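You operate a simulated robot arm through the tools that you are given. There is no shell and no other tool. Be economical: measure what you need, move in short steps, check, and stop when the job is done.

You are at the controls of a simulated two-armed robot. One attempt, no reset.

Task
Switch the television off, unplug it and wipe the dusty patch off its screen.
Fine: in that order; stand the white plug in the plug rest; put the cloth back. What is to be rubbed or washed off counts as gone when no trace of it is left.

Only the result counts: the job must be done as asked and must still hold three seconds after the hand-in. Knocking over, shifting, dropping, spilling or breaking anything else fails it. Flat cloth is picked up by pressing the open fingertips on it (5 to 10 N) and closing them slowly along it; thin cloth reads only 2 to 8 mm in the jaws.

Robot
Two 7-joint arms with fingered hands on one trunk that stands fixed in place. Base frame: the origin is at the foot of the trunk, x ahead of it, y to its left, z up; the work surface is at about z = 980. Readings come in mm, degrees, newtons and seconds.
The left shoulder is at [70, 145, 1212], the right one opposite. With the tool pointing down near the work surface each hand reaches from about 440 to 800 mm from the base axis, measured 20 degrees to its own side. Payload 3.5 kg a hand.
The tool frame of a hand sits at the grasp point between the pads (the TCP): z along the fingers, y along the line on which they close. The tips reach 25 mm beyond it. The gripper opens to 88 mm. The gripper's body begins 29 mm behind the TCP. The gripper is a hand of 4 fingers: y runs from the thumb to the fingers, the wrist lies at [-13, -97, -162] in the tool frame, and closing takes about 1.5 s.
Orientation is that of the tool frame in the base frame, as a unit quaternion [w, x, y, z]. With the fingers straight down and the wrist toward the robot, the tool's x, y and z point along [0, 1, 0], [1, 0, 0] and [0, 0, -1] of the base frame.

Tools
- The arms move only by the tool send_rows. It takes "left_targets", "right_targets" or both (then of equal length, played together; a hand with none holds still); each is text: rows parted by semicolons, each of 6 numbers parted by spaces: the shift along the tool's x, y, z in mm, then the turn, a rotation vector about the tool's x, y, z in degrees. In form: tx ty tz wx wy wz; .... A call has 1 to 8 rows; each row is the pose to reach, as a shift and turn from the pose commanded when the call began, along the tool's axes at that moment. "left_fingers" and "right_fingers" are, for a hand that has rows, the closure, from 0 (fully open) to 1 (shut), set as the call begins (left out, the last holds). Rows are played at 5 a second. More than 50 mm and 8.6 degrees between two rows, or a gripper value outside its range, and nothing of the call is played. Where a pose cannot be reached the arm comes as near as it can. A force on the tool above 40 N (or 10 N above the force at the start of the call, whichever is more), or a blocked arm, ends the call early, and 0.2 s more pass. The fingers move at their own pace (about 45 mm/s each) and stop on an object; they squeeze with about 24 N. The grip force told is the motor's: it shows also when the fingers shut on nothing. Time passes only in rows, and 0.2 s behind the last, so rows that repeat a pose let the fingers close. It gives the time, the measured TCP pose, the force on the tool (base axes), the opening and the grip force at its end, in the units of the frame above (readings bear some noise), with the torque about the TCP (base axes, N m) and any sound that the robot's microphone picked up.
- Cameras (640 x 400 px; columns grow to the right, rows downward): "scene" is now at [145.4, -32.4, 1561.8]; the picture's right is [-0.30, -0.95, 0.00], its down [-0.39, 0.12, -0.91] and it looks along [0.87, -0.27, -0.41] (base axes); focal length 219 px, centre (320, 200). "left" rides on the left gripper at [-64, -83, -98] in its tool frame; the picture's right is [-0.62, -0.37, 0.69], its down [0.71, -0.63, 0.30] and it looks along [0.32, 0.68, 0.65] (tool axes); focal length 265 px, centre (320, 200). "right" rides on the right gripper at [64, -83, -98] in its tool frame; the picture's right is [-0.62, 0.37, -0.69], its down [-0.71, -0.63, 0.30] and it looks along [-0.32, 0.68, 0.65] (tool axes); focal length 265 px, centre (320, 200). There is no depth. A picture from a camera that has moved, and an enlarged one, comes with that camera's place and axes in the base frame and with its lens. The place of the scene camera against the robot may be out by one fixed shift of up to 18 mm in any direction.
- get_image(camera): a new picture of that camera. It takes no simulated time.
- lift_body(by): slides the trunk up (or, below 0, down) by that many mm; the arms and the scene camera ride with it, the base frame stays. It gives what a move gives, with no picture.
- finger_targets(index, middle, ring, thumb_bend, thumb_turn, hand): sets how far each is bent, from 0 (flat) to 1 (curled in); at 0.3 the hand is open as for a grip, at 0.7 the pads meet at the TCP. One left out holds its place. A second passes; each finger stops where it meets its share of the squeeze, and holds until it gets a number again. A gripper value or a shape takes the hand back. It gives what a move gives, with no picture; readings hold the bend of each and the force on the fingers (four entries, about 0 where the hand has none), thumb and palm. thumb_turn goes from beside the hand (0) to across from the fingers (1), as for a grip.
- hand_shape(shape, hand): the hand has 4 fingers and takes this shape, open, in about a second: jaw (thumb against the fingers, like two jaws); tri (thumb and two fingers); tip (a fingertip pinch); poke (one finger out to press); point (the index stretched); flat (the hand flat); cup (the hand cupped); fist (a fist). The gripper value then closes the fingers along that shape, each until it touches; the sizes above hold for jaw. It gives what a move gives, with no picture.
- head_to(pan, tilt): turns the head with the scene camera to pan (to the left, within 86 degrees either way) and tilt (down, from -29 to 69), counted from straight ahead of the robot. It gives what a move gives.
- close_up(camera, box): a new picture of the part [left, top, right, bottom] of that camera's present view, enlarged. It takes no simulated time.
- sign_off(): hands the job in; it is judged then, once.

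Work in short steps. Places have to be worked out from the pictures, the camera data and where the tool is seen: move nearer, look again, correct. Check each grasp and each placing, and mend what went wrong. You have 120 turns and 74 pictures in all, those below and enlarged ones among them. Open the grippers and draw the arms clear of the work before you hand the job in, unless the task says otherwise; then end with one line.

The tools are called after ">>>" by a JSON object that holds its "name" and its "arguments". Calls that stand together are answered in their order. send_rows: Moves the arms, as the interface text tells. Its arguments: {"type":"object","properties":{"left_targets":{"type":"string"},"left_fingers":{"type":"number"},"right_targets":{"type":"string"},"right_fingers":{"type":"number"}},"required":[]} The other tools are called the same way: lift_body (by) slides the trunk up or down; hand_shape (shape, hand) gives the hand a shape; finger_targets (index, middle, ring, thumb_bend, thumb_turn, hand) moves the fingers one by one; head_to (pan, tilt) turns the head that bears the scene camera; get_image (camera) takes a picture; close_up (camera, box) takes an enlarged picture of a part of a camera's view; sign_off () hands the job in.

At the start:

```text
clock: 0.0
left_eef_pos: [496.1, 130.1, 1386.8]
left_ee_rot: [0.0, 0.707, 0.707, 0.0]
left_contact_force: [0.4, -0.2, -1.0]
left_ft_torque: [0.0, 0.03, 0.02]
left_grip_width: 87.8
left_gripper_force: 0.0
left_shape: jaw
left_bend: [0.3, 0.3, 0.3, 0.3, 0.98]
left_finger forces: [0.0, 0.0, 0.0, 0.0, 0.1, 0.0]
right_eef_pos: [456.2, -324.1, 1446.4]
right_ee_rot: [0.0, 0.708, 0.707, 0.0]
right_contact_force: [-0.1, 0.3, -0.6]
right_ft_torque: [0.01, 0.01, 0.03]
right_grip_width: 87.4
right_gripper_force: 0.1
right_shape: jaw
right_bend: [0.3, 0.3, 0.3, 0.3, 0.98]
right_finger forces: [0.0, 0.1, 0.0, 0.1, 0.0, 0.0]
trunk travel left (down, up): [-775.0, 65.0]
head pan, tilt: [-17.3, 24.0]
```

scene: 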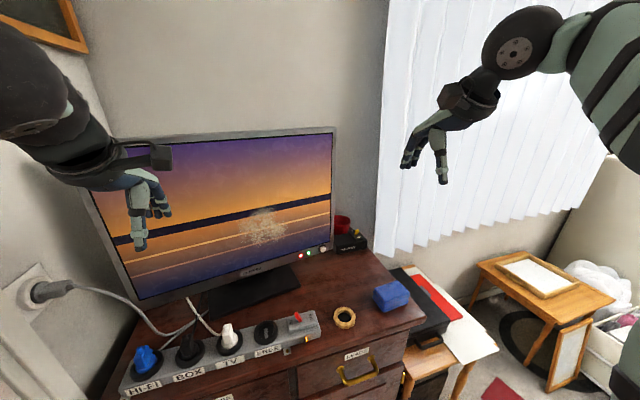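
right: 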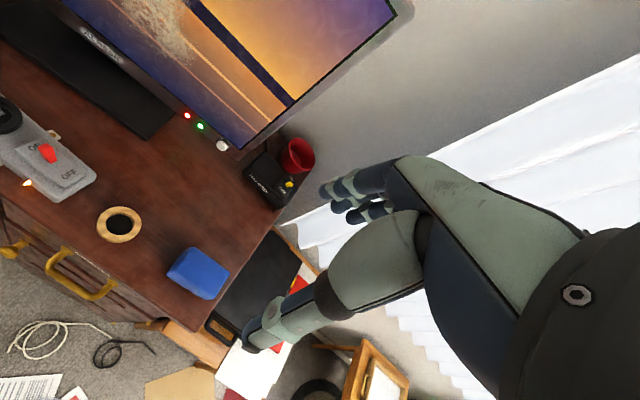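
left: 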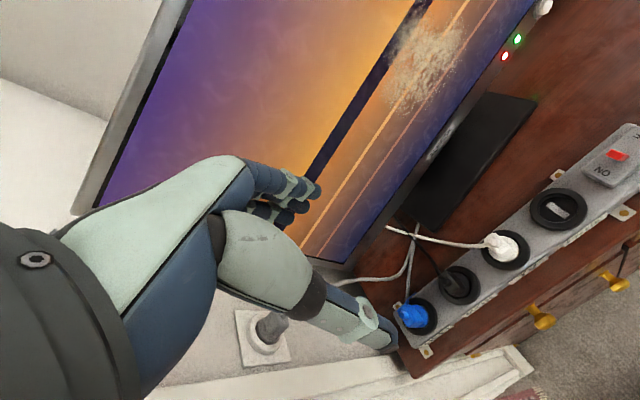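

I see the TV with LEDs and a knob at its lower right, and a socket strip with HI-FI, BOX and TV labels plus a switch. I'll enlarge the key areas first.

>>> {"name": "close_up", "arguments": {"camera": "scene", "box": [110, 290, 330, 400]}}

>>> {"name": "close_up", "arguments": {"camera": "scene", "box": [230, 200, 430, 325]}}

>>> {"name": "close_up", "arguments": {"camera": "right", "box": [80, 80, 320, 230]}}

>>> {"name": "close_up", "arguments": {"camera": "left", "box": [380, 100, 640, 360]}}

```text
2.91 times, centred on (220, 345) of scene
camera zoom: at [145.4, -32.4, 1561.8], right [-0.3, -0.95, 0.0], down [-0.39, 0.12, -0.91], along [0.87, -0.27, -0.41], focal length 638 px, centre (611, -222)
```

zoom: 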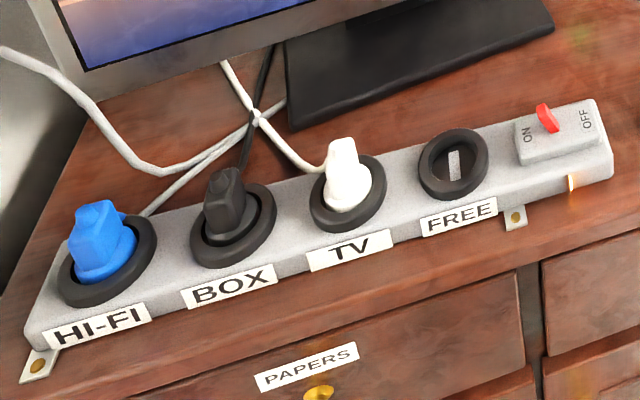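

```text
3.20 times, centred on (330, 262) of scene
camera zoom: at [145.4, -32.4, 1561.8], right [-0.3, -0.95, 0.0], down [-0.39, 0.12, -0.91], along [0.87, -0.27, -0.41], focal length 702 px, centre (288, 0)
```

zoom: 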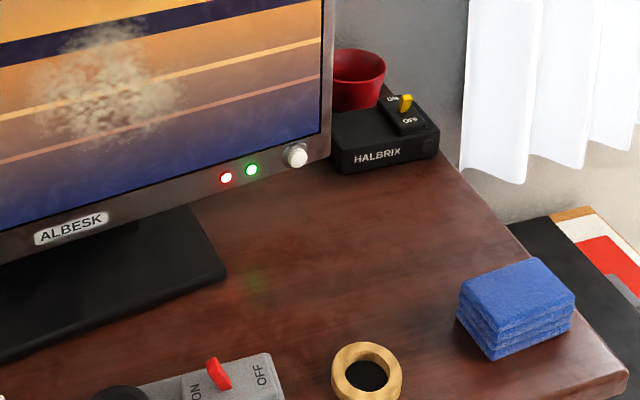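

```text
2.67 times, centred on (200, 155) of right
camera zoom: at [374.5, -261.3, 1543.6], right [0.37, -0.62, 0.69], down [-0.63, -0.71, -0.3], along [0.68, -0.32, -0.65], focal length 708 px, centre (640, 320)
```

zoom: 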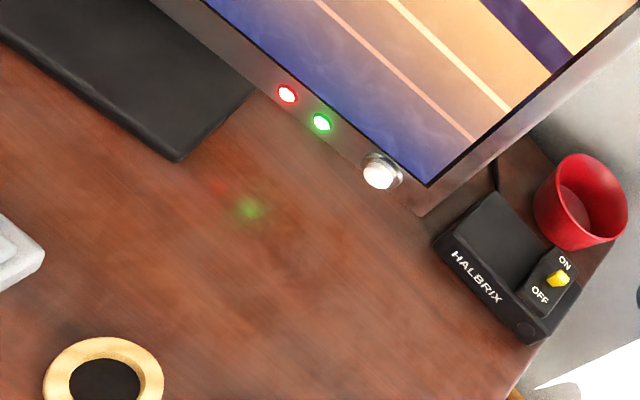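

```text
1.54 times, centred on (510, 230) of left
camera zoom: at [413.3, 66.7, 1485.6], right [-0.37, -0.62, -0.69], down [-0.63, 0.71, -0.3], along [0.68, 0.32, -0.65], focal length 408 px, centre (28, 154)
```

zoom: 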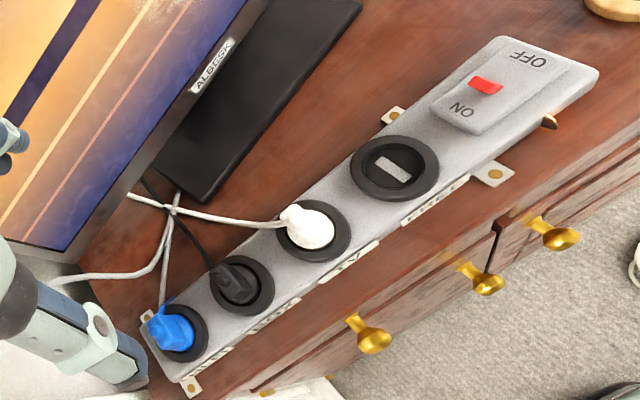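

Triangulating from the two wrist cameras puts the TV's white push button near (753,-230,1070), the gold ring (the plug rest) near (533,-223), and the blue cloth near (552,-385). I'll shape the right hand to poke and swing it to point forward and down in front of the button.

>>> {"name": "hand_shape", "arguments": {"shape": "poke", "hand": "right"}}

>>> {"name": "send_rows", "arguments": {"right_targets": "13 20 35 -8 0 0; 26 40 70 -16 0 0; 40 60 105 -24 0 0; 53 80 140 -32 0 0; 67 100 175 -40 0 0; 80 120 210 -48 0 0; 94 134 246 -55 0 0; 94 134 246 -55 0 0"}}

>>> {"name": "get_image", "arguments": {"camera": "right"}}

>>> {"name": "get_image", "arguments": {"camera": "scene"}}

```text
clock: 0.9
left_eef_pos: [497.5, 130.5, 1386.6]
left_ee_rot: [0.0, 0.708, 0.707, 0.0]
left_contact_force: [-1.1, -0.2, 0.4]
left_ft_torque: [-0.01, 0.01, -0.02]
left_grip_width: 87.6
left_gripper_force: 0.1
left_shape: jaw
left_bend: [0.3, 0.3, 0.3, 0.3, 0.98]
left_finger forces: [0.0, 0.0, 0.1, 0.1, 0.0, 0.0]
right_eef_pos: [456.7, -326.1, 1446.1]
right_ee_rot: [-0.001, 0.707, 0.707, 0.0]
right_contact_force: [0.9, 1.0, 0.0]
right_ft_torque: [0.01, 0.03, -0.03]
right_grip_width: 0.0
right_gripper_force: 0.0
right_shape: poke
right_bend: [0.7, 0.7, 0.99, 1.0, 1.0]
right_finger forces: [0.0, 0.0, 0.0, 0.0, 0.0, 0.0]
trunk travel left (down, up): [-775.0, 65.0]
head pan, tilt: [-17.3, 24.0]
```

```text
clock: 2.7
left_eef_pos: [495.7, 131.2, 1387.6]
left_ee_rot: [0.0, 0.707, 0.707, 0.0]
left_contact_force: [0.5, -1.1, 0.4]
left_ft_torque: [0.0, -0.04, 0.01]
left_grip_width: 87.8
left_gripper_force: 0.0
left_shape: jaw
left_bend: [0.3, 0.3, 0.3, 0.3, 0.98]
left_finger forces: [0.1, 0.0, 0.0, 0.0, 0.1, 0.1]
right_eef_pos: [588.9, -233.0, 1201.3]
right_ee_rot: [0.326, 0.627, 0.627, 0.327]
right_contact_force: [0.5, 0.2, 0.3]
right_ft_torque: [-0.03, 0.01, -0.02]
right_grip_width: 0.0
right_gripper_force: 0.1
right_shape: poke
right_bend: [0.7, 0.7, 0.99, 1.0, 1.0]
right_finger forces: [0.0, 0.1, 0.0, 0.0, 0.0, 0.0]
trunk travel left (down, up): [-775.0, 65.0]
head pan, tilt: [-17.3, 24.0]
```

```text
66 pictures are left
camera right: at [461.5, -168.0, 1188.1], right [-0.36, -0.62, 0.7], down [-0.11, -0.71, -0.69], along [0.93, -0.32, 0.19], focal length 265 px, centre (320, 200)
```

right: 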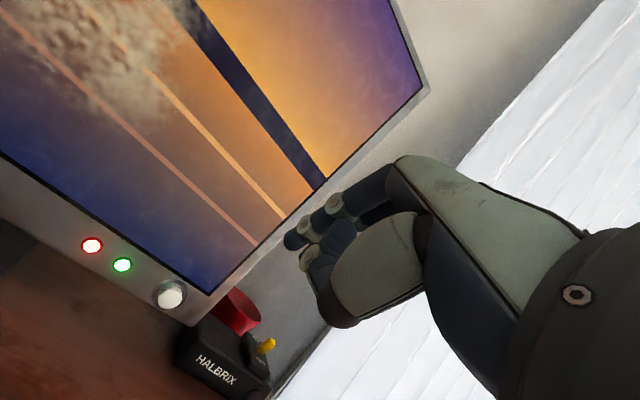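

```text
65 pictures are left
camera scene: at [144.4, -32.0, 1561.9], right [-0.3, -0.95, 0.0], down [-0.39, 0.12, -0.91], along [0.87, -0.27, -0.41], focal length 219 px, centre (320, 200)
```

scene: 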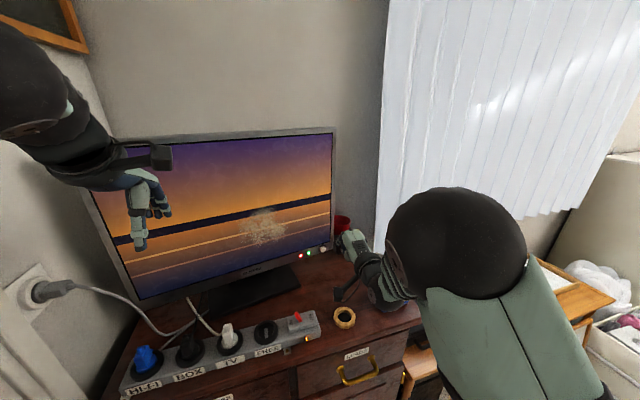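

The hand is in front of the TV. I'll look at the tips closely to see which point leads.

>>> {"name": "close_up", "arguments": {"camera": "right", "box": [60, 160, 400, 380]}}

>>> {"name": "close_up", "arguments": {"camera": "scene", "box": [280, 200, 440, 330]}}

```text
1.82 times, centred on (230, 270) of right
camera zoom: at [461.5, -168.0, 1188.1], right [-0.36, -0.62, 0.7], down [-0.11, -0.71, -0.69], along [0.93, -0.32, 0.19], focal length 483 px, centre (484, 73)
```

zoom: 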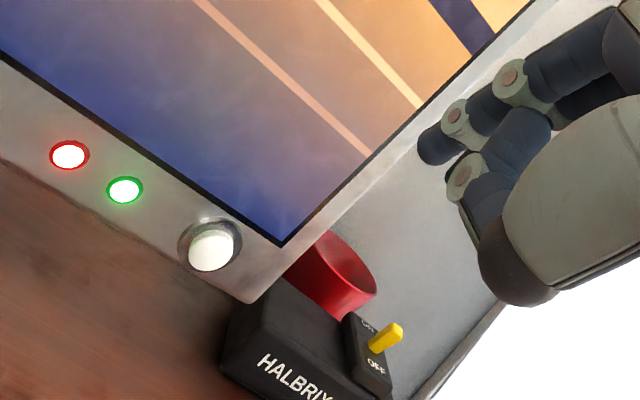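

```text
3.08 times, centred on (360, 265) of scene
camera zoom: at [144.4, -32.0, 1561.9], right [-0.3, -0.95, 0.0], down [-0.39, 0.12, -0.91], along [0.87, -0.27, -0.41], focal length 675 px, centre (197, 0)
```

zoom: 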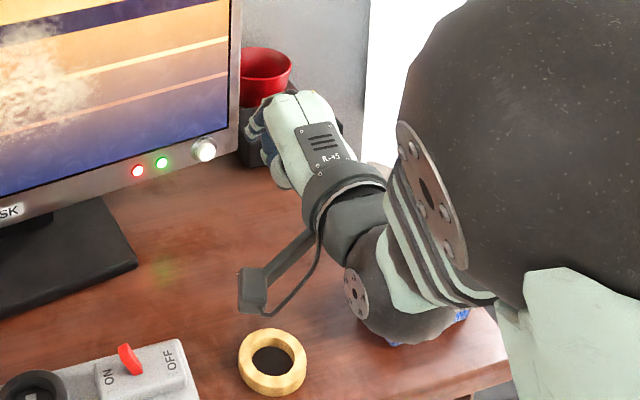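

Index tip sits about 25 mm beyond the TCP, and this view agrees with the button at (753,-230,1068). I'm moving so the tip is about 35 mm short of it.

>>> {"name": "send_rows", "arguments": {"right_targets": "-1 -9 39 0 0 0; -2 -18 78 0 0 0; -4 -27 117 0 0 0; -5 -36.6 155 0 0 0; -5 -36.6 155 0 0 0"}}

>>> {"name": "get_image", "arguments": {"camera": "right"}}

>>> {"name": "close_up", "arguments": {"camera": "scene", "box": [280, 200, 440, 330]}}

```text
clock: 3.9
left_eef_pos: [494.5, 131.0, 1385.5]
left_ee_rot: [-0.001, 0.707, 0.707, 0.001]
left_contact_force: [-0.3, -0.6, 0.4]
left_ft_torque: [0.0, 0.0, 0.04]
left_grip_width: 87.8
left_gripper_force: 0.1
left_shape: jaw
left_bend: [0.3, 0.3, 0.3, 0.3, 0.98]
left_finger forces: [0.1, 0.0, 0.1, 0.0, 0.1, 0.0]
right_eef_pos: [700.0, -237.4, 1083.0]
right_ee_rot: [0.327, 0.628, 0.627, 0.326]
right_contact_force: [1.0, 0.3, -0.6]
right_ft_torque: [0.01, -0.02, -0.01]
right_grip_width: 0.2
right_gripper_force: 0.2
right_shape: poke
right_bend: [0.7, 0.7, 0.99, 1.0, 1.0]
right_finger forces: [0.1, 0.1, 0.0, 0.0, 0.1, 0.1]
trunk travel left (down, up): [-775.0, 65.0]
head pan, tilt: [-17.3, 24.0]
```

```text
62 pictures are left
camera right: at [571.7, -172.1, 1068.8], right [-0.36, -0.62, 0.7], down [-0.11, -0.71, -0.69], along [0.93, -0.33, 0.19], focal length 265 px, centre (320, 200)
```

right: 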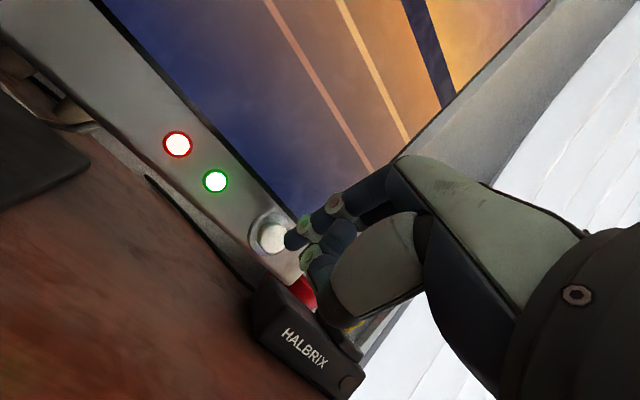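

```text
3.08 times, centred on (360, 265) of scene
camera zoom: at [144.8, -32.2, 1561.9], right [-0.3, -0.95, 0.0], down [-0.39, 0.12, -0.91], along [0.87, -0.27, -0.41], focal length 675 px, centre (197, 0)
```

zoom: 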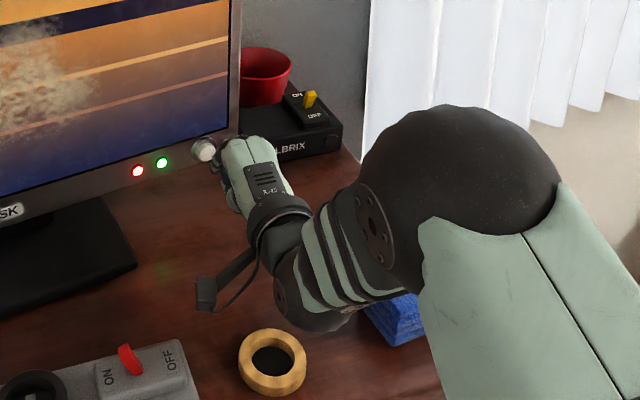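

Tip lines up with the button at roughly (720,-229,1069), about 33 mm away. I'm advancing straight ahead in small steps, watching force.

>>> {"name": "send_rows", "arguments": {"right_targets": "0 5.5 11.4 0 0 0; 0 11 22.8 0 0 0; 0 13.4 26 0 0 0; 0 13.4 26 0 0 0"}}

>>> {"name": "close_up", "arguments": {"camera": "right", "box": [160, 120, 400, 290]}}

```text
clock: 4.9
left_eef_pos: [497.3, 130.9, 1386.0]
left_ee_rot: [-0.001, 0.707, 0.707, -0.001]
left_contact_force: [0.1, 0.1, -0.3]
left_ft_torque: [0.01, 0.05, 0.0]
left_grip_width: 87.5
left_gripper_force: 0.0
left_shape: jaw
left_bend: [0.3, 0.3, 0.3, 0.3, 0.98]
left_finger forces: [0.0, 0.0, 0.1, 0.0, 0.1, 0.0]
right_eef_pos: [727.9, -235.4, 1076.5]
right_ee_rot: [0.326, 0.627, 0.628, 0.326]
right_contact_force: [0.8, -0.5, 0.4]
right_ft_torque: [-0.01, 0.01, -0.01]
right_grip_width: 0.0
right_gripper_force: 0.1
right_shape: poke
right_bend: [0.7, 0.7, 0.99, 1.0, 1.0]
right_finger forces: [0.0, 0.0, 0.0, 0.0, 0.0, 0.0]
trunk travel left (down, up): [-775.0, 65.0]
head pan, tilt: [-17.3, 24.0]
```

```text
2.35 times, centred on (280, 205) of right
camera zoom: at [598.8, -171.7, 1064.3], right [-0.36, -0.62, 0.7], down [-0.11, -0.71, -0.69], along [0.93, -0.32, 0.18], focal length 624 px, centre (414, 188)
```

zoom: 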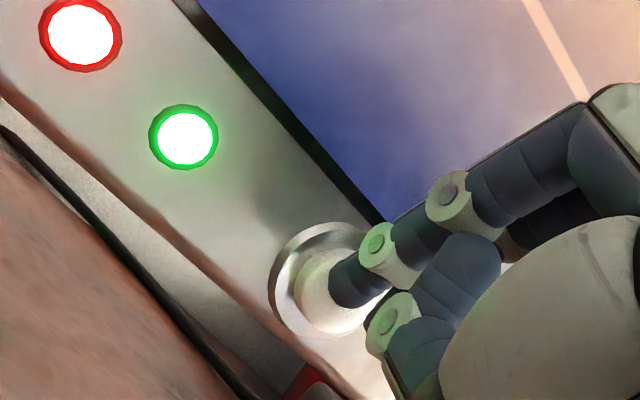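

Tip is right in front of the button face. I'm advancing in 3 mm steps.

>>> {"name": "send_rows", "arguments": {"right_targets": "0 1.7 2.5 0 0 0; 0 3.4 5 0 0 0; 0 3.4 5 0 0 0"}}

```text
clock: 5.7
left_eef_pos: [497.2, 131.3, 1385.6]
left_ee_rot: [0.0, 0.707, 0.707, 0.0]
left_contact_force: [-1.1, 0.2, -0.3]
left_ft_torque: [0.02, 0.02, -0.05]
left_grip_width: 87.8
left_gripper_force: 0.0
left_shape: jaw
left_bend: [0.3, 0.3, 0.3, 0.3, 0.98]
left_finger forces: [0.0, 0.1, 0.1, 0.0, 0.1, 0.0]
right_eef_pos: [731.7, -235.9, 1078.2]
right_ee_rot: [0.326, 0.627, 0.627, 0.326]
right_contact_force: [-2.3, 0.3, 0.0]
right_ft_torque: [-0.01, 0.02, 0.02]
right_grip_width: 0.1
right_gripper_force: 0.1
right_shape: poke
right_bend: [0.7, 0.7, 0.99, 1.0, 1.0]
right_finger forces: [1.9, 0.1, 0.0, 0.1, 0.0, 0.0]
trunk travel left (down, up): [-775.0, 65.0]
head pan, tilt: [-17.3, 24.0]
```

Contact is at 2 N, so I keep pressing by another 3 mm.

>>> {"name": "send_rows", "arguments": {"right_targets": "0 0.9 1.3 0 0 0; 0 1.7 2.5 0 0 0; 0 1.7 2.5 0 0 0"}}

>>> {"name": "get_image", "arguments": {"camera": "scene"}}

```text
clock: 6.5
left_eef_pos: [496.1, 131.4, 1387.1]
left_ee_rot: [0.0, 0.707, 0.707, -0.001]
left_contact_force: [1.4, 0.8, -0.4]
left_ft_torque: [0.03, 0.0, -0.03]
left_grip_width: 87.7
left_gripper_force: 0.1
left_shape: jaw
left_bend: [0.3, 0.3, 0.3, 0.3, 0.98]
left_finger forces: [0.0, 0.0, 0.0, 0.1, 0.1, 0.0]
right_eef_pos: [734.2, -236.9, 1078.0]
right_ee_rot: [0.327, 0.627, 0.627, 0.326]
right_contact_force: [-3.5, 0.4, 0.9]
right_ft_torque: [0.01, 0.04, 0.06]
right_grip_width: 0.0
right_gripper_force: 0.0
right_shape: poke
right_bend: [0.7, 0.7, 0.99, 1.0, 1.0]
right_finger forces: [2.9, 0.0, 0.1, 0.0, 0.1, 0.0]
trunk travel left (down, up): [-775.0, 65.0]
head pan, tilt: [-17.3, 24.0]
```

```text
59 pictures are left
camera scene: at [144.4, -32.1, 1561.9], right [-0.3, -0.95, 0.0], down [-0.39, 0.12, -0.91], along [0.87, -0.27, -0.41], focal length 219 px, centre (320, 200)
```

scene: 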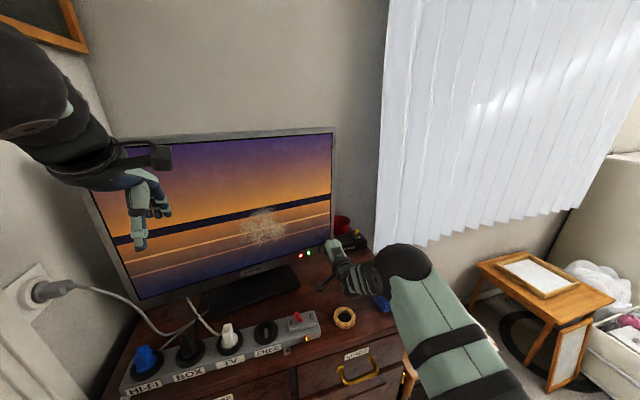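

Still on; the force grows like a spring. I press deeper in single 2 mm steps and stop as soon as it clicks.

>>> {"name": "send_rows", "arguments": {"right_targets": "0 1.1 1.6 0 0 0; 0 1.1 1.6 0 0 0"}}

>>> {"name": "send_rows", "arguments": {"right_targets": "0 1.1 1.6 0 0 0; 0 1.1 1.6 0 0 0"}}

>>> {"name": "get_image", "arguments": {"camera": "right"}}

```text
clock: 7.1
left_eef_pos: [496.8, 132.1, 1387.0]
left_ee_rot: [0.001, 0.707, 0.707, 0.001]
left_contact_force: [-0.2, -0.1, 0.3]
left_ft_torque: [0.02, -0.01, 0.05]
left_grip_width: 87.6
left_gripper_force: 0.0
left_shape: jaw
left_bend: [0.3, 0.3, 0.3, 0.3, 0.98]
left_finger forces: [0.1, 0.0, 0.0, 0.1, 0.0, 0.0]
right_eef_pos: [736.1, -236.9, 1077.7]
right_ee_rot: [0.327, 0.627, 0.627, 0.326]
right_contact_force: [-3.5, 0.8, -0.3]
right_ft_torque: [0.02, 0.06, 0.05]
right_grip_width: 0.0
right_gripper_force: 0.1
right_shape: poke
right_bend: [0.7, 0.7, 0.99, 1.0, 1.0]
right_finger forces: [3.7, 0.0, 0.0, 0.1, 0.1, 0.1]
trunk travel left (down, up): [-775.0, 65.0]
head pan, tilt: [-17.3, 24.0]
heard: click
```

```text
clock: 7.7
left_eef_pos: [493.6, 131.9, 1387.4]
left_ee_rot: [0.001, 0.707, 0.707, 0.001]
left_contact_force: [-0.3, -0.3, 0.9]
left_ft_torque: [0.0, -0.03, -0.01]
left_grip_width: 87.8
left_gripper_force: 0.1
left_shape: jaw
left_bend: [0.3, 0.3, 0.3, 0.3, 0.98]
left_finger forces: [0.1, 0.0, 0.0, 0.1, 0.0, 0.0]
right_eef_pos: [736.7, -236.8, 1078.7]
right_ee_rot: [0.326, 0.627, 0.628, 0.326]
right_contact_force: [-6.0, 0.1, -0.4]
right_ft_torque: [0.0, 0.11, 0.04]
right_grip_width: 0.3
right_gripper_force: 0.0
right_shape: poke
right_bend: [0.7, 0.7, 0.99, 1.0, 1.0]
right_finger forces: [6.0, 0.0, 0.0, 0.0, 0.0, 0.0]
trunk travel left (down, up): [-775.0, 65.0]
head pan, tilt: [-17.3, 24.0]
```

```text
58 pictures are left
camera right: at [609.6, -171.9, 1066.1], right [-0.36, -0.62, 0.7], down [-0.11, -0.71, -0.69], along [0.93, -0.32, 0.19], focal length 265 px, centre (320, 200)
```

right: 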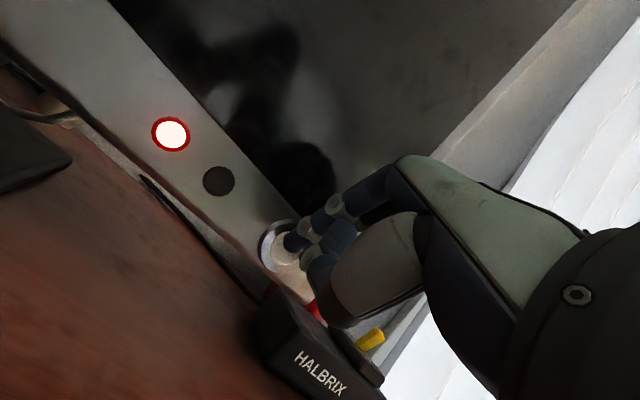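

Click heard: the screen is dark with only the standby LED left. I'm drawing the right hand straight back, then up, to leave the plug area to the left hand.

>>> {"name": "send_rows", "arguments": {"right_targets": "0 -17 -25 0 0 0; 0 -22 -60 0 0 0; 0 -10 -105 0 0 0; -20 20 -140 0 0 0; -40 40 -180 0 0 0; -40 40 -180 0 0 0"}}

>>> {"name": "hand_shape", "arguments": {"shape": "tri", "hand": "left"}}

>>> {"name": "get_image", "arguments": {"camera": "scene"}}

>>> {"name": "get_image", "arguments": {"camera": "left"}}

```text
refused: row 4 steps farther than a row can; nothing moved
```

```text
clock: 8.6
left_eef_pos: [494.9, 131.0, 1387.5]
left_ee_rot: [0.0, 0.707, 0.707, -0.001]
left_contact_force: [0.5, 0.1, 0.2]
left_ft_torque: [0.02, 0.03, 0.02]
left_grip_width: 87.6
left_gripper_force: 0.0
left_shape: tri
left_bend: [0.3, 0.3, 0.99, 0.3, 0.98]
left_finger forces: [0.0, 0.0, 0.1, 0.0, 0.0, 0.1]
right_eef_pos: [737.4, -236.2, 1078.0]
right_ee_rot: [0.327, 0.627, 0.627, 0.327]
right_contact_force: [-7.0, 0.7, -1.2]
right_ft_torque: [-0.05, 0.12, 0.07]
right_grip_width: 0.0
right_gripper_force: 0.0
right_shape: poke
right_bend: [0.7, 0.7, 0.99, 1.0, 1.0]
right_finger forces: [6.8, 0.1, 0.0, 0.0, 0.0, 0.0]
trunk travel left (down, up): [-775.0, 65.0]
head pan, tilt: [-17.3, 24.0]
```

```text
57 pictures are left
camera scene: at [143.3, -32.3, 1562.0], right [-0.3, -0.95, 0.0], down [-0.39, 0.12, -0.91], along [0.87, -0.27, -0.41], focal length 219 px, centre (320, 200)
```

scene: 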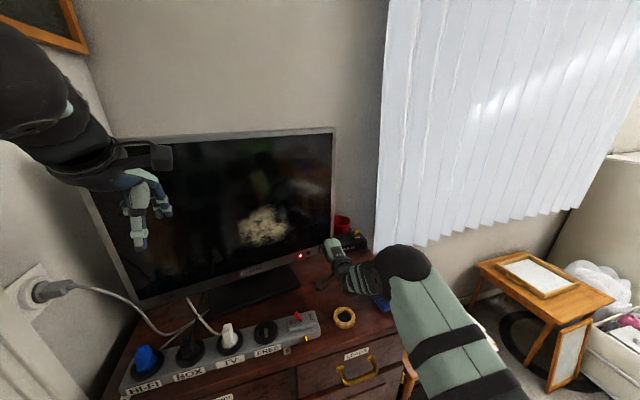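

```text
56 pictures are left
camera left: at [411.3, 66.8, 1486.2], right [-0.37, -0.62, -0.69], down [-0.63, 0.71, -0.3], along [0.68, 0.32, -0.65], focal length 265 px, centre (320, 200)
```

left: 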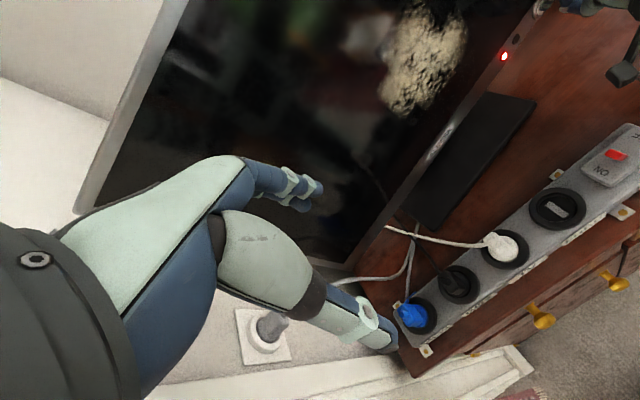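

The screen is off and the strip geometry checks out: sockets about 87 mm apart along y, TV socket at (531,75), plug top near z≈1078. I'll redo the withdrawal of the right hand while bringing the left hand over the plug, turning it so it closes along y and the cord leaves between the jaws.

>>> {"name": "send_rows", "arguments": {"right_targets": "0 -17 -25 0 0 0; 0 -20 -55 0 0 0; 0 -10 -85 0 0 0; -8 5 -115 0 0 0; -16 15 -145 0 0 0; -24 25 -175 0 0 0; -32 30 -195 0 0 0; -40 30 -195 0 0 0", "left_targets": "-7 5 20 0 0 8; -14 10 40 0 0 16; -21 15 60 0 0 24; -28 20 80 0 0 32; -35 25 100 0 0 40; -42 30 115 0 0 48; -49 35 125 0 0 56; -56 35 130 0 0 64"}}

>>> {"name": "send_rows", "arguments": {"left_targets": "0 0 0 0 0 8; 0 0 0 0 0 16; 0 0 0 0 0 24; 0 0 0 0 0 26; 0 0 0 0 0 26"}}

>>> {"name": "get_image", "arguments": {"camera": "left"}}

>>> {"name": "get_image", "arguments": {"camera": "scene"}}

```text
clock: 10.4
left_eef_pos: [534.3, 74.4, 1254.3]
left_ee_rot: [-0.001, 0.975, 0.224, -0.001]
left_contact_force: [0.6, -0.4, -0.2]
left_ft_torque: [0.01, 0.01, 0.0]
left_grip_width: 87.5
left_gripper_force: 0.0
left_shape: tri
left_bend: [0.3, 0.3, 0.99, 0.3, 0.98]
left_finger forces: [0.0, 0.0, 0.0, 0.1, 0.0, 0.1]
right_eef_pos: [597.9, -276.9, 1212.2]
right_ee_rot: [0.326, 0.628, 0.628, 0.325]
right_contact_force: [-0.4, 0.3, -0.5]
right_ft_torque: [0.01, 0.0, -0.02]
right_grip_width: 0.1
right_gripper_force: 0.2
right_shape: poke
right_bend: [0.7, 0.7, 0.99, 1.0, 1.0]
right_finger forces: [0.0, 0.0, 0.1, 0.0, 0.0, 0.1]
trunk travel left (down, up): [-775.0, 65.0]
head pan, tilt: [-17.3, 24.0]
```

```text
clock: 11.6
left_eef_pos: [532.5, 75.7, 1256.5]
left_ee_rot: [0.0, 1.0, 0.0, 0.0]
left_contact_force: [0.4, -0.3, 0.0]
left_ft_torque: [0.03, -0.01, 0.03]
left_grip_width: 87.9
left_gripper_force: 0.0
left_shape: tri
left_bend: [0.3, 0.3, 0.99, 0.3, 0.98]
left_finger forces: [0.1, 0.1, 0.0, 0.1, 0.1, 0.0]
right_eef_pos: [596.5, -275.7, 1211.6]
right_ee_rot: [0.326, 0.627, 0.627, 0.326]
right_contact_force: [0.3, -0.9, -0.1]
right_ft_torque: [-0.03, -0.03, 0.0]
right_grip_width: 0.0
right_gripper_force: 0.1
right_shape: poke
right_bend: [0.7, 0.7, 0.99, 1.0, 1.0]
right_finger forces: [0.1, 0.0, 0.1, 0.0, 0.0, 0.0]
trunk travel left (down, up): [-775.0, 65.0]
head pan, tilt: [-17.3, 24.0]
```

```text
55 pictures are left
camera left: at [467.5, 159.3, 1355.9], right [-0.62, 0.37, -0.69], down [0.71, 0.63, -0.3], along [0.32, -0.68, -0.65], focal length 265 px, centre (320, 200)
```

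left: 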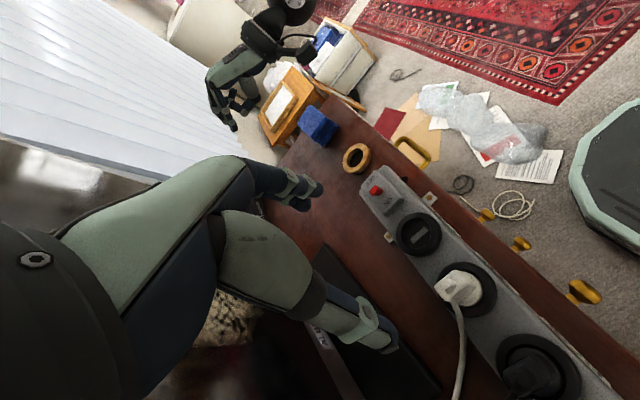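

```text
54 pictures are left
camera scene: at [145.5, -32.4, 1561.8], right [-0.3, -0.95, 0.0], down [-0.39, 0.12, -0.91], along [0.87, -0.27, -0.41], focal length 219 px, centre (320, 200)
```

scene: 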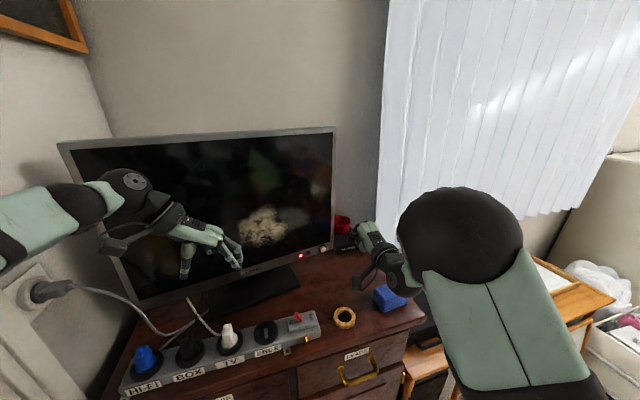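

Zooming in on the plug and cord in the left camera.

>>> {"name": "close_up", "arguments": {"camera": "left", "box": [320, 120, 600, 400]}}

```text
1.43 times, centred on (460, 260) of left
camera zoom: at [467.5, 159.3, 1355.9], right [-0.62, 0.37, -0.69], down [0.71, 0.63, -0.3], along [0.32, -0.68, -0.65], focal length 379 px, centre (120, 114)
```

zoom: 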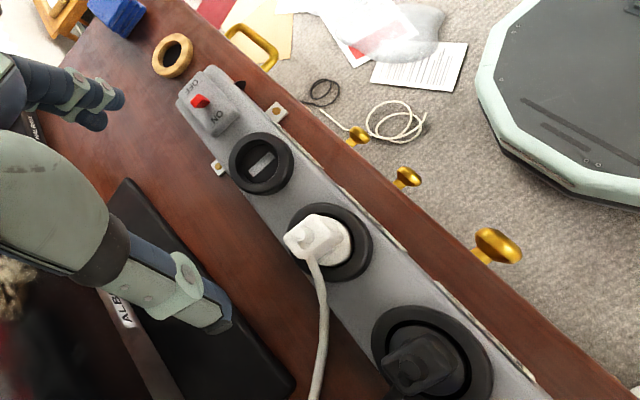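

Plug body stands at about (528,79), top ≈1077, with the cord leaving toward the TV between the jaws. Lowering to just above it and checking.

>>> {"name": "send_rows", "arguments": {"left_targets": "-2 -1 40 0 0 0; -4 -2 80 0 0 0; -5 -3 120 0 0 0; -5 -3 140 0 0 0; -5 -3 140 0 0 0"}}

>>> {"name": "get_image", "arguments": {"camera": "left"}}

>>> {"name": "close_up", "arguments": {"camera": "scene", "box": [140, 250, 320, 390]}}

```text
clock: 12.8
left_eef_pos: [524.3, 77.7, 1116.3]
left_ee_rot: [0.0, 1.0, 0.0, 0.0]
left_contact_force: [0.6, -1.5, 0.7]
left_ft_torque: [0.01, -0.07, 0.01]
left_grip_width: 87.6
left_gripper_force: 0.1
left_shape: tri
left_bend: [0.3, 0.3, 0.99, 0.3, 0.98]
left_finger forces: [0.1, 0.0, 0.0, 0.0, 0.1, 0.0]
right_eef_pos: [596.3, -275.9, 1212.7]
right_ee_rot: [0.327, 0.627, 0.627, 0.327]
right_contact_force: [0.1, -0.2, 0.6]
right_ft_torque: [0.0, 0.01, 0.0]
right_grip_width: 0.0
right_gripper_force: 0.0
right_shape: poke
right_bend: [0.7, 0.7, 0.99, 1.0, 1.0]
right_finger forces: [0.0, 0.0, 0.1, 0.0, 0.0, 0.0]
trunk travel left (down, up): [-775.0, 65.0]
head pan, tilt: [-17.3, 24.0]
```

```text
52 pictures are left
camera left: at [460.3, 160.6, 1215.4], right [-0.62, 0.37, -0.69], down [0.71, 0.63, -0.3], along [0.32, -0.68, -0.65], focal length 265 px, centre (320, 200)
```

left: 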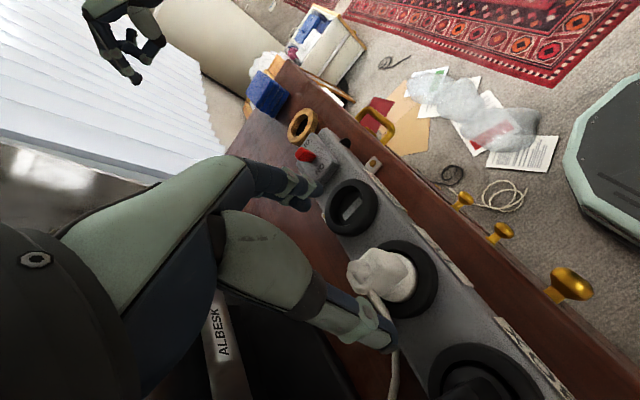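

```text
2.86 times, centred on (230, 320) of scene
camera zoom: at [145.2, -32.4, 1561.9], right [-0.3, -0.95, 0.0], down [-0.39, 0.12, -0.91], along [0.87, -0.27, -0.41], focal length 627 px, centre (577, -143)
```

zoom: 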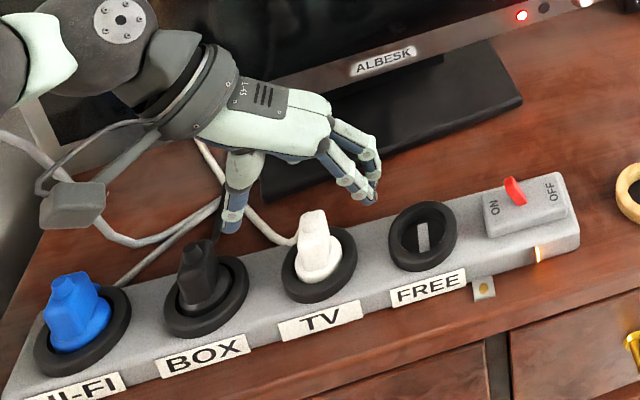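

The two cameras differ by about 20 mm in x for the plug, so I take an enlarged left view to settle it.

>>> {"name": "close_up", "arguments": {"camera": "left", "box": [240, 150, 460, 350]}}

>>> {"name": "close_up", "arguments": {"camera": "scene", "box": [190, 285, 280, 345]}}

```text
2.00 times, centred on (350, 250) of left
camera zoom: at [460.3, 160.6, 1215.4], right [-0.62, 0.37, -0.69], down [0.71, 0.63, -0.3], along [0.32, -0.68, -0.65], focal length 531 px, centre (260, 100)
```

zoom: 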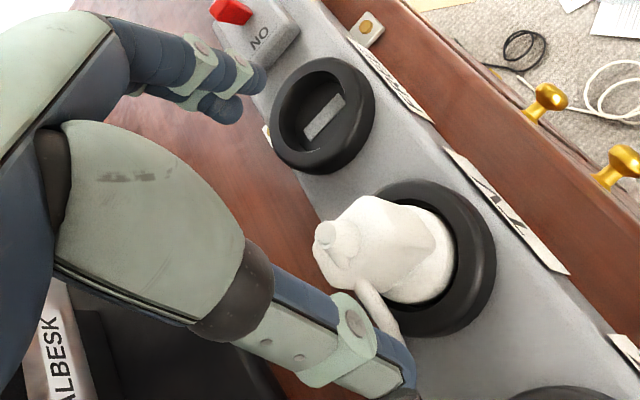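

```text
6.67 times, centred on (235, 315) of scene
camera zoom: at [145.2, -32.4, 1561.9], right [-0.3, -0.95, 0.0], down [-0.39, 0.12, -0.91], along [0.87, -0.27, -0.41], focal length 1463 px, centre (887, -567)
```

zoom: 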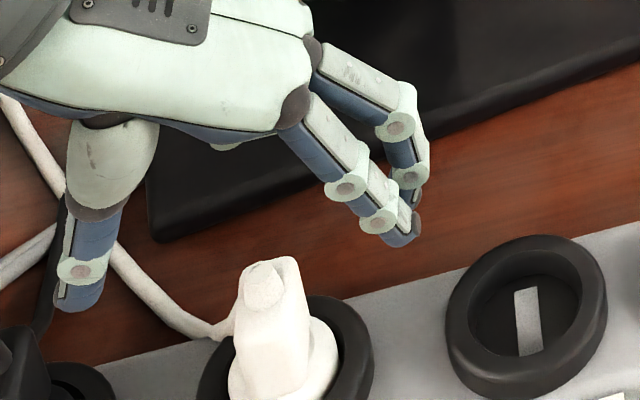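

Settled: plug body around (532,77), top ≈1064. Descending to TCP z≈1056 with the tips just above the socket collar.

>>> {"name": "send_rows", "arguments": {"left_targets": "4 0 20 0 0 0; 7 0 40 0 0 0; 7 0 52 0 0 0; 7 0 60 0 0 0; 7 0 60 0 0 0"}}

>>> {"name": "get_image", "arguments": {"camera": "left"}}

>>> {"name": "close_up", "arguments": {"camera": "scene", "box": [170, 270, 280, 345]}}

```text
clock: 14.0
left_eef_pos: [533.0, 76.6, 1057.1]
left_ee_rot: [0.001, 1.0, -0.001, 0.0]
left_contact_force: [0.3, -0.2, 0.5]
left_ft_torque: [0.02, -0.01, 0.05]
left_grip_width: 87.8
left_gripper_force: 0.1
left_shape: tri
left_bend: [0.3, 0.3, 0.99, 0.3, 0.98]
left_finger forces: [0.1, 0.0, 0.0, 0.1, 0.1, 0.0]
right_eef_pos: [596.4, -275.6, 1212.5]
right_ee_rot: [0.326, 0.627, 0.628, 0.327]
right_contact_force: [0.4, -0.2, -0.1]
right_ft_torque: [0.03, -0.05, -0.02]
right_grip_width: 0.3
right_gripper_force: 0.1
right_shape: poke
right_bend: [0.7, 0.7, 0.99, 1.0, 1.0]
right_finger forces: [0.1, 0.0, 0.1, 0.1, 0.0, 0.0]
trunk travel left (down, up): [-775.0, 65.0]
head pan, tilt: [-17.3, 24.0]
```

```text
48 pictures are left
camera left: at [468.6, 160.7, 1155.8], right [-0.62, 0.37, -0.69], down [0.71, 0.63, -0.3], along [0.32, -0.68, -0.65], focal length 265 px, centre (320, 200)
```

left: 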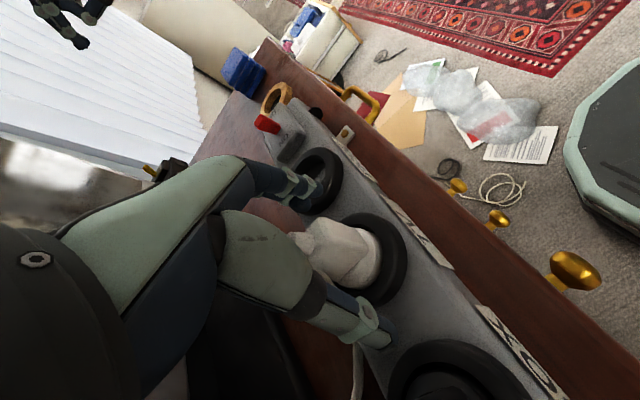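

```text
5.33 times, centred on (225, 308) of scene
camera zoom: at [145.6, -32.4, 1561.8], right [-0.3, -0.95, 0.0], down [-0.39, 0.12, -0.91], along [0.87, -0.27, -0.41], focal length 1170 px, centre (827, -373)
```

zoom: 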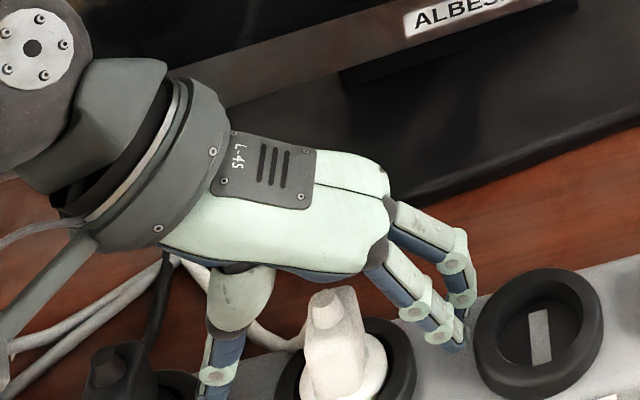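

The plug stands midway on the line between thumb and fingers, so I close the grip.

>>> {"name": "send_rows", "arguments": {"left_targets": "0 0 0 0 0 0; 0 0 0 0 0 0; 0 0 0 0 0 0; 0 0 0 0 0 0; 0 0 0 0 0 0; 0 0 0 0 0 0; 0 0 0 0 0 0; 0 0 0 0 0 0", "left_fingers": 1}}

>>> {"name": "get_image", "arguments": {"camera": "left"}}

>>> {"name": "close_up", "arguments": {"camera": "scene", "box": [170, 270, 280, 345]}}

```text
clock: 15.8
left_eef_pos: [534.4, 77.3, 1056.6]
left_ee_rot: [0.0, 1.0, 0.0, -0.001]
left_contact_force: [-0.1, 0.9, 0.4]
left_ft_torque: [-0.04, 0.03, -0.02]
left_grip_width: 14.9
left_gripper_force: 24.4
left_shape: tri
left_bend: [0.73, 0.61, 1.0, 0.74, 1.0]
left_finger forces: [11.0, 10.4, 0.1, 0.0, 21.3, 0.1]
right_eef_pos: [597.2, -276.8, 1212.7]
right_ee_rot: [0.327, 0.627, 0.627, 0.327]
right_contact_force: [0.5, 0.3, 0.4]
right_ft_torque: [-0.05, -0.04, 0.0]
right_grip_width: 0.0
right_gripper_force: 0.1
right_shape: poke
right_bend: [0.7, 0.7, 0.99, 1.0, 1.0]
right_finger forces: [0.1, 0.1, 0.0, 0.1, 0.0, 0.0]
trunk travel left (down, up): [-775.0, 65.0]
head pan, tilt: [-17.3, 24.0]
```

```text
46 pictures are left
camera left: at [468.6, 160.8, 1155.8], right [-0.62, 0.37, -0.69], down [0.71, 0.63, -0.3], along [0.32, -0.68, -0.65], focal length 265 px, centre (320, 200)
```

left: 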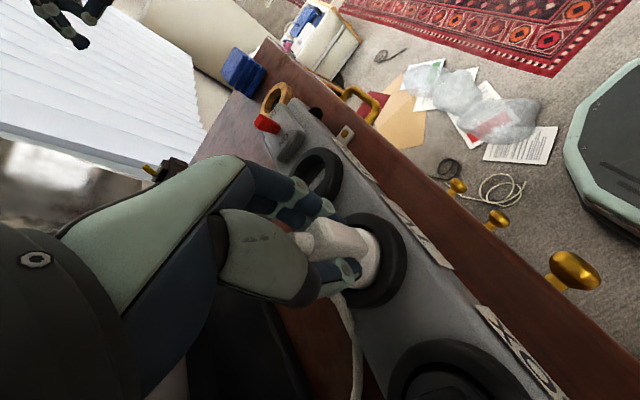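

```text
5.33 times, centred on (225, 308) of scene
camera zoom: at [145.7, -32.3, 1561.8], right [-0.3, -0.95, 0.0], down [-0.39, 0.12, -0.91], along [0.87, -0.27, -0.41], focal length 1170 px, centre (827, -373)
```

zoom: 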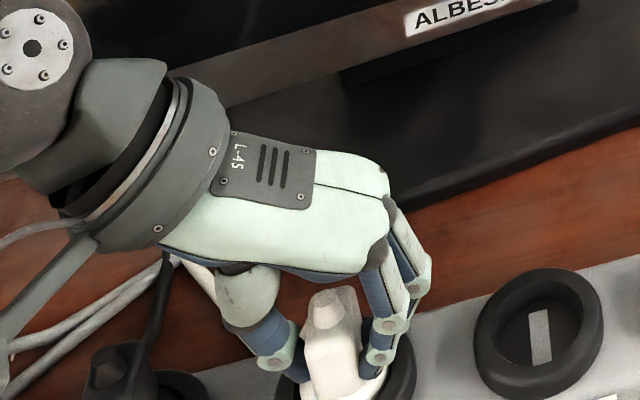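

Firm grip with 11, 10 and 21 N on index, middle and thumb. Pulling straight up gently.

>>> {"name": "send_rows", "arguments": {"left_targets": "0 0 -5 0 0 0; 0 0 -10 0 0 0; 0 0 -16 0 0 0; 0 0 -24 0 0 0; 0 0 -34 0 0 0; 0 0 -34 0 0 0"}}

>>> {"name": "get_image", "arguments": {"camera": "left"}}

```text
clock: 17.2
left_eef_pos: [531.4, 77.9, 1091.3]
left_ee_rot: [-0.001, 1.0, 0.0, -0.001]
left_contact_force: [-0.1, 0.0, -0.5]
left_ft_torque: [0.03, -0.01, 0.0]
left_grip_width: 14.8
left_gripper_force: 24.0
left_shape: tri
left_bend: [0.73, 0.61, 1.0, 0.74, 1.0]
left_finger forces: [11.2, 10.5, 0.0, 0.1, 21.8, 0.0]
right_eef_pos: [597.6, -275.8, 1211.4]
right_ee_rot: [0.326, 0.627, 0.627, 0.326]
right_contact_force: [0.2, 0.0, -0.2]
right_ft_torque: [0.0, 0.0, 0.03]
right_grip_width: 0.1
right_gripper_force: 0.1
right_shape: poke
right_bend: [0.7, 0.7, 0.99, 1.0, 1.0]
right_finger forces: [0.0, 0.0, 0.0, 0.1, 0.0, 0.1]
trunk travel left (down, up): [-775.0, 65.0]
head pan, tilt: [-17.3, 24.0]
```

```text
44 pictures are left
camera left: at [468.3, 161.2, 1190.4], right [-0.62, 0.37, -0.69], down [0.71, 0.63, -0.31], along [0.32, -0.68, -0.65], focal length 265 px, centre (320, 200)
```

left: 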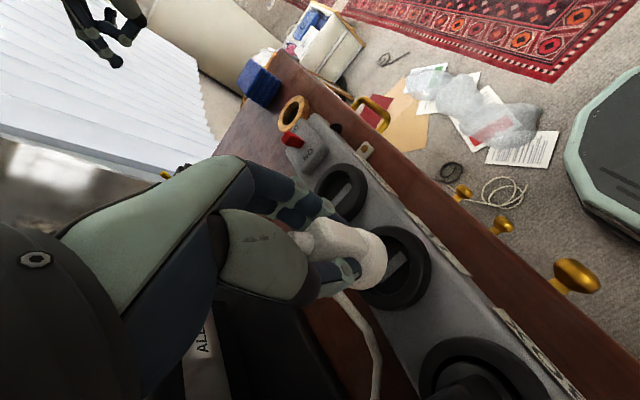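

The plug is out and the socket is empty. I'm retracting the right hand out of the way, and lifting the plug and carrying it toward the rest, stopping short to look.

>>> {"name": "send_rows", "arguments": {"right_targets": "-20 8 -25 0 0 0; -40 16 -50 0 0 0; -60 24 -75 0 0 0; -80 32 -100 0 0 0; -100 36 -125 0 0 0; -120 41 -151 0 0 0; -120 41 -151 0 0 0; -120 41 -151 0 0 0", "left_targets": "0 0 -30 0 0 0; 0 10 -60 0 0 0; 0 40 -75 0 0 0; 0 80 -75 0 0 0; 0 120 -75 0 0 0; 0 160 -75 0 0 0; 0 200 -75 0 0 0; 0 225 -75 0 0 0"}}

>>> {"name": "get_image", "arguments": {"camera": "left"}}

>>> {"name": "get_image", "arguments": {"camera": "scene"}}

```text
clock: 19.0
left_eef_pos: [532.7, -147.5, 1167.1]
left_ee_rot: [0.001, 1.0, 0.001, -0.002]
left_contact_force: [-0.6, -0.3, -0.6]
left_ft_torque: [0.01, -0.02, -0.02]
left_grip_width: 14.9
left_gripper_force: 23.8
left_shape: tri
left_bend: [0.73, 0.61, 1.0, 0.74, 1.0]
left_finger forces: [11.1, 10.5, 0.1, 0.0, 21.5, 0.1]
right_eef_pos: [495.5, -397.4, 1333.6]
right_ee_rot: [0.327, 0.627, 0.626, 0.327]
right_contact_force: [-0.1, -0.2, -1.4]
right_ft_torque: [-0.01, -0.01, 0.02]
right_grip_width: 0.0
right_gripper_force: 0.1
right_shape: poke
right_bend: [0.7, 0.7, 0.99, 1.0, 1.0]
right_finger forces: [0.0, 0.0, 0.1, 0.1, 0.0, 0.0]
trunk travel left (down, up): [-775.0, 65.0]
head pan, tilt: [-17.3, 24.0]
```

```text
43 pictures are left
camera left: at [468.5, -65.7, 1267.1], right [-0.62, 0.37, -0.69], down [0.71, 0.63, -0.3], along [0.32, -0.68, -0.65], focal length 265 px, centre (320, 200)
```

left: 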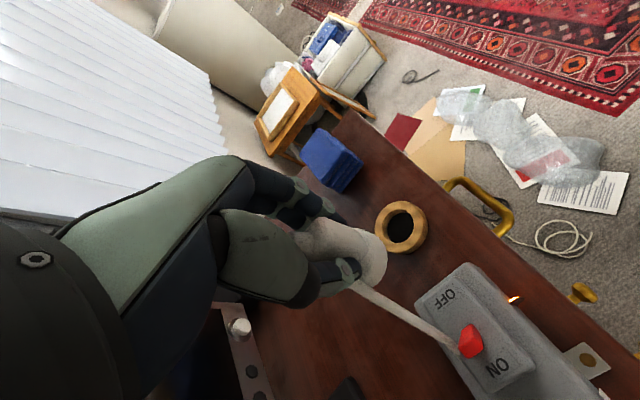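

```text
42 pictures are left
camera scene: at [145.8, -33.7, 1561.8], right [-0.3, -0.95, 0.0], down [-0.39, 0.12, -0.91], along [0.87, -0.27, -0.41], focal length 219 px, centre (320, 200)
```

scene: 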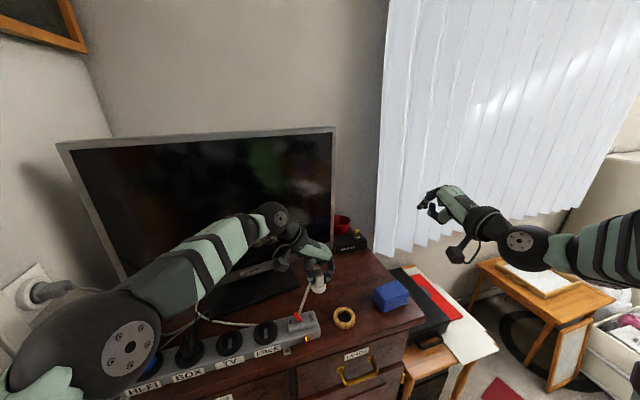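

The cord is running close to the red strip switch; I zoom to see how it lies.

>>> {"name": "close_up", "arguments": {"camera": "scene", "box": [190, 240, 370, 360]}}

>>> {"name": "close_up", "arguments": {"camera": "left", "box": [280, 170, 560, 400]}}

```text
3.33 times, centred on (280, 300) of scene
camera zoom: at [145.8, -33.7, 1561.8], right [-0.3, -0.95, 0.0], down [-0.39, 0.12, -0.91], along [0.87, -0.27, -0.41], focal length 731 px, centre (453, -133)
```

zoom: 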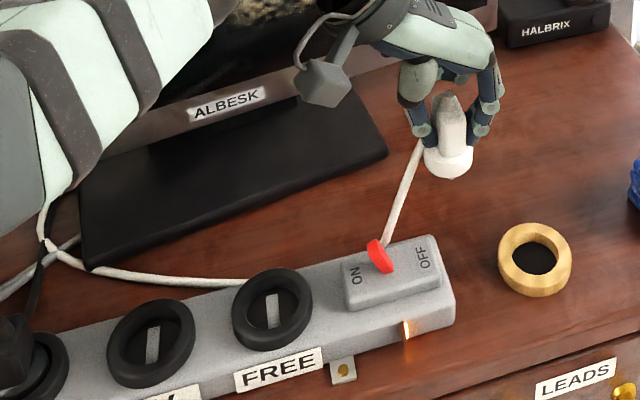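

```text
1.74 times, centred on (420, 285) of left
camera zoom: at [468.5, -65.7, 1267.1], right [-0.62, 0.37, -0.69], down [0.71, 0.63, -0.3], along [0.32, -0.68, -0.65], focal length 462 px, centre (146, 52)
```

zoom: 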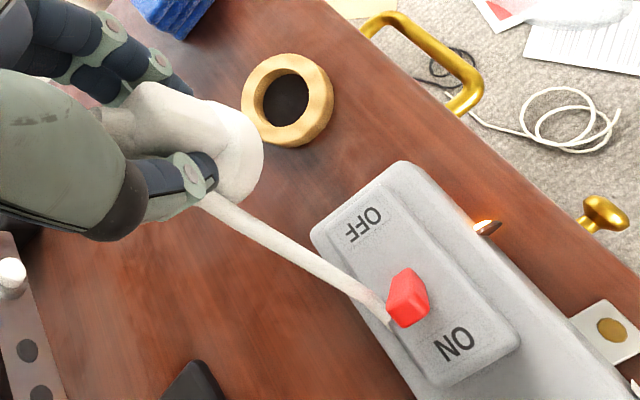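

The cord runs behind the strip, just behind the toggle. I'll swing the plug out to +x so the cord stays clear of the toggle, then come over the rest and look again.

>>> {"name": "send_rows", "arguments": {"left_targets": "30 0 0 0 0 0; 55 20 0 0 0 0; 60 50 10 0 0 0; 45 70 20 0 0 0; 20 74 40 0 0 0; 0 74 55 0 0 0; 0 74 60 0 0 0; 0 74 60 0 0 0"}}

>>> {"name": "close_up", "arguments": {"camera": "left", "box": [280, 170, 560, 400]}}

>>> {"name": "close_up", "arguments": {"camera": "scene", "box": [250, 250, 400, 350]}}

```text
clock: 20.8
left_eef_pos: [527.5, -216.2, 1108.4]
left_ee_rot: [-0.001, 1.0, 0.0, 0.0]
left_contact_force: [-0.8, 0.4, -1.8]
left_ft_torque: [-0.02, 0.0, 0.0]
left_grip_width: 14.9
left_gripper_force: 24.3
left_shape: tri
left_bend: [0.73, 0.61, 1.0, 0.75, 1.0]
left_finger forces: [10.9, 10.4, 0.0, 0.0, 21.4, 0.0]
left hand out of reach, approached as far as the arm can: row 2, 3, 4, 5, 6, 7, 8
right_eef_pos: [494.9, -396.6, 1332.6]
right_ee_rot: [0.326, 0.627, 0.627, 0.327]
right_contact_force: [0.2, 0.7, -0.1]
right_ft_torque: [0.04, -0.01, 0.01]
right_grip_width: 0.1
right_gripper_force: 0.0
right_shape: poke
right_bend: [0.7, 0.7, 0.99, 1.0, 1.0]
right_finger forces: [0.0, 0.0, 0.1, 0.0, 0.0, 0.1]
trunk travel left (down, up): [-775.0, 65.0]
head pan, tilt: [-17.3, 24.0]
```

```text
1.74 times, centred on (420, 285) of left
camera zoom: at [463.5, -132.5, 1207.1], right [-0.62, 0.37, -0.69], down [0.71, 0.63, -0.3], along [0.32, -0.68, -0.65], focal length 462 px, centre (146, 52)
```

zoom: 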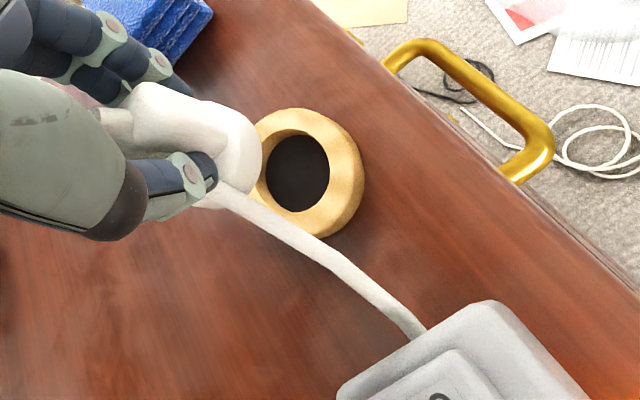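

```text
4.00 times, centred on (325, 300) of scene
camera zoom: at [146.0, -32.9, 1561.7], right [-0.3, -0.95, 0.0], down [-0.39, 0.12, -0.91], along [0.87, -0.27, -0.41], focal length 878 px, centre (300, -200)
```

zoom: 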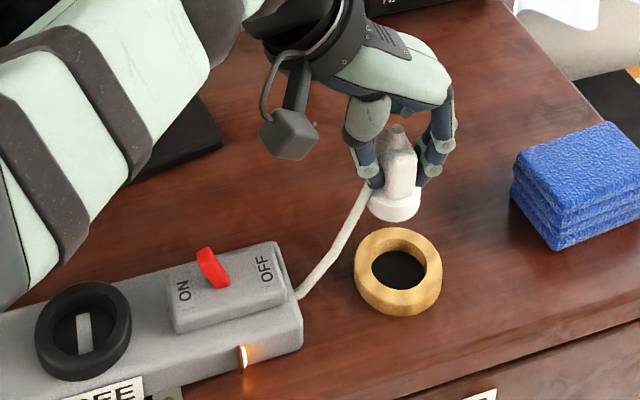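

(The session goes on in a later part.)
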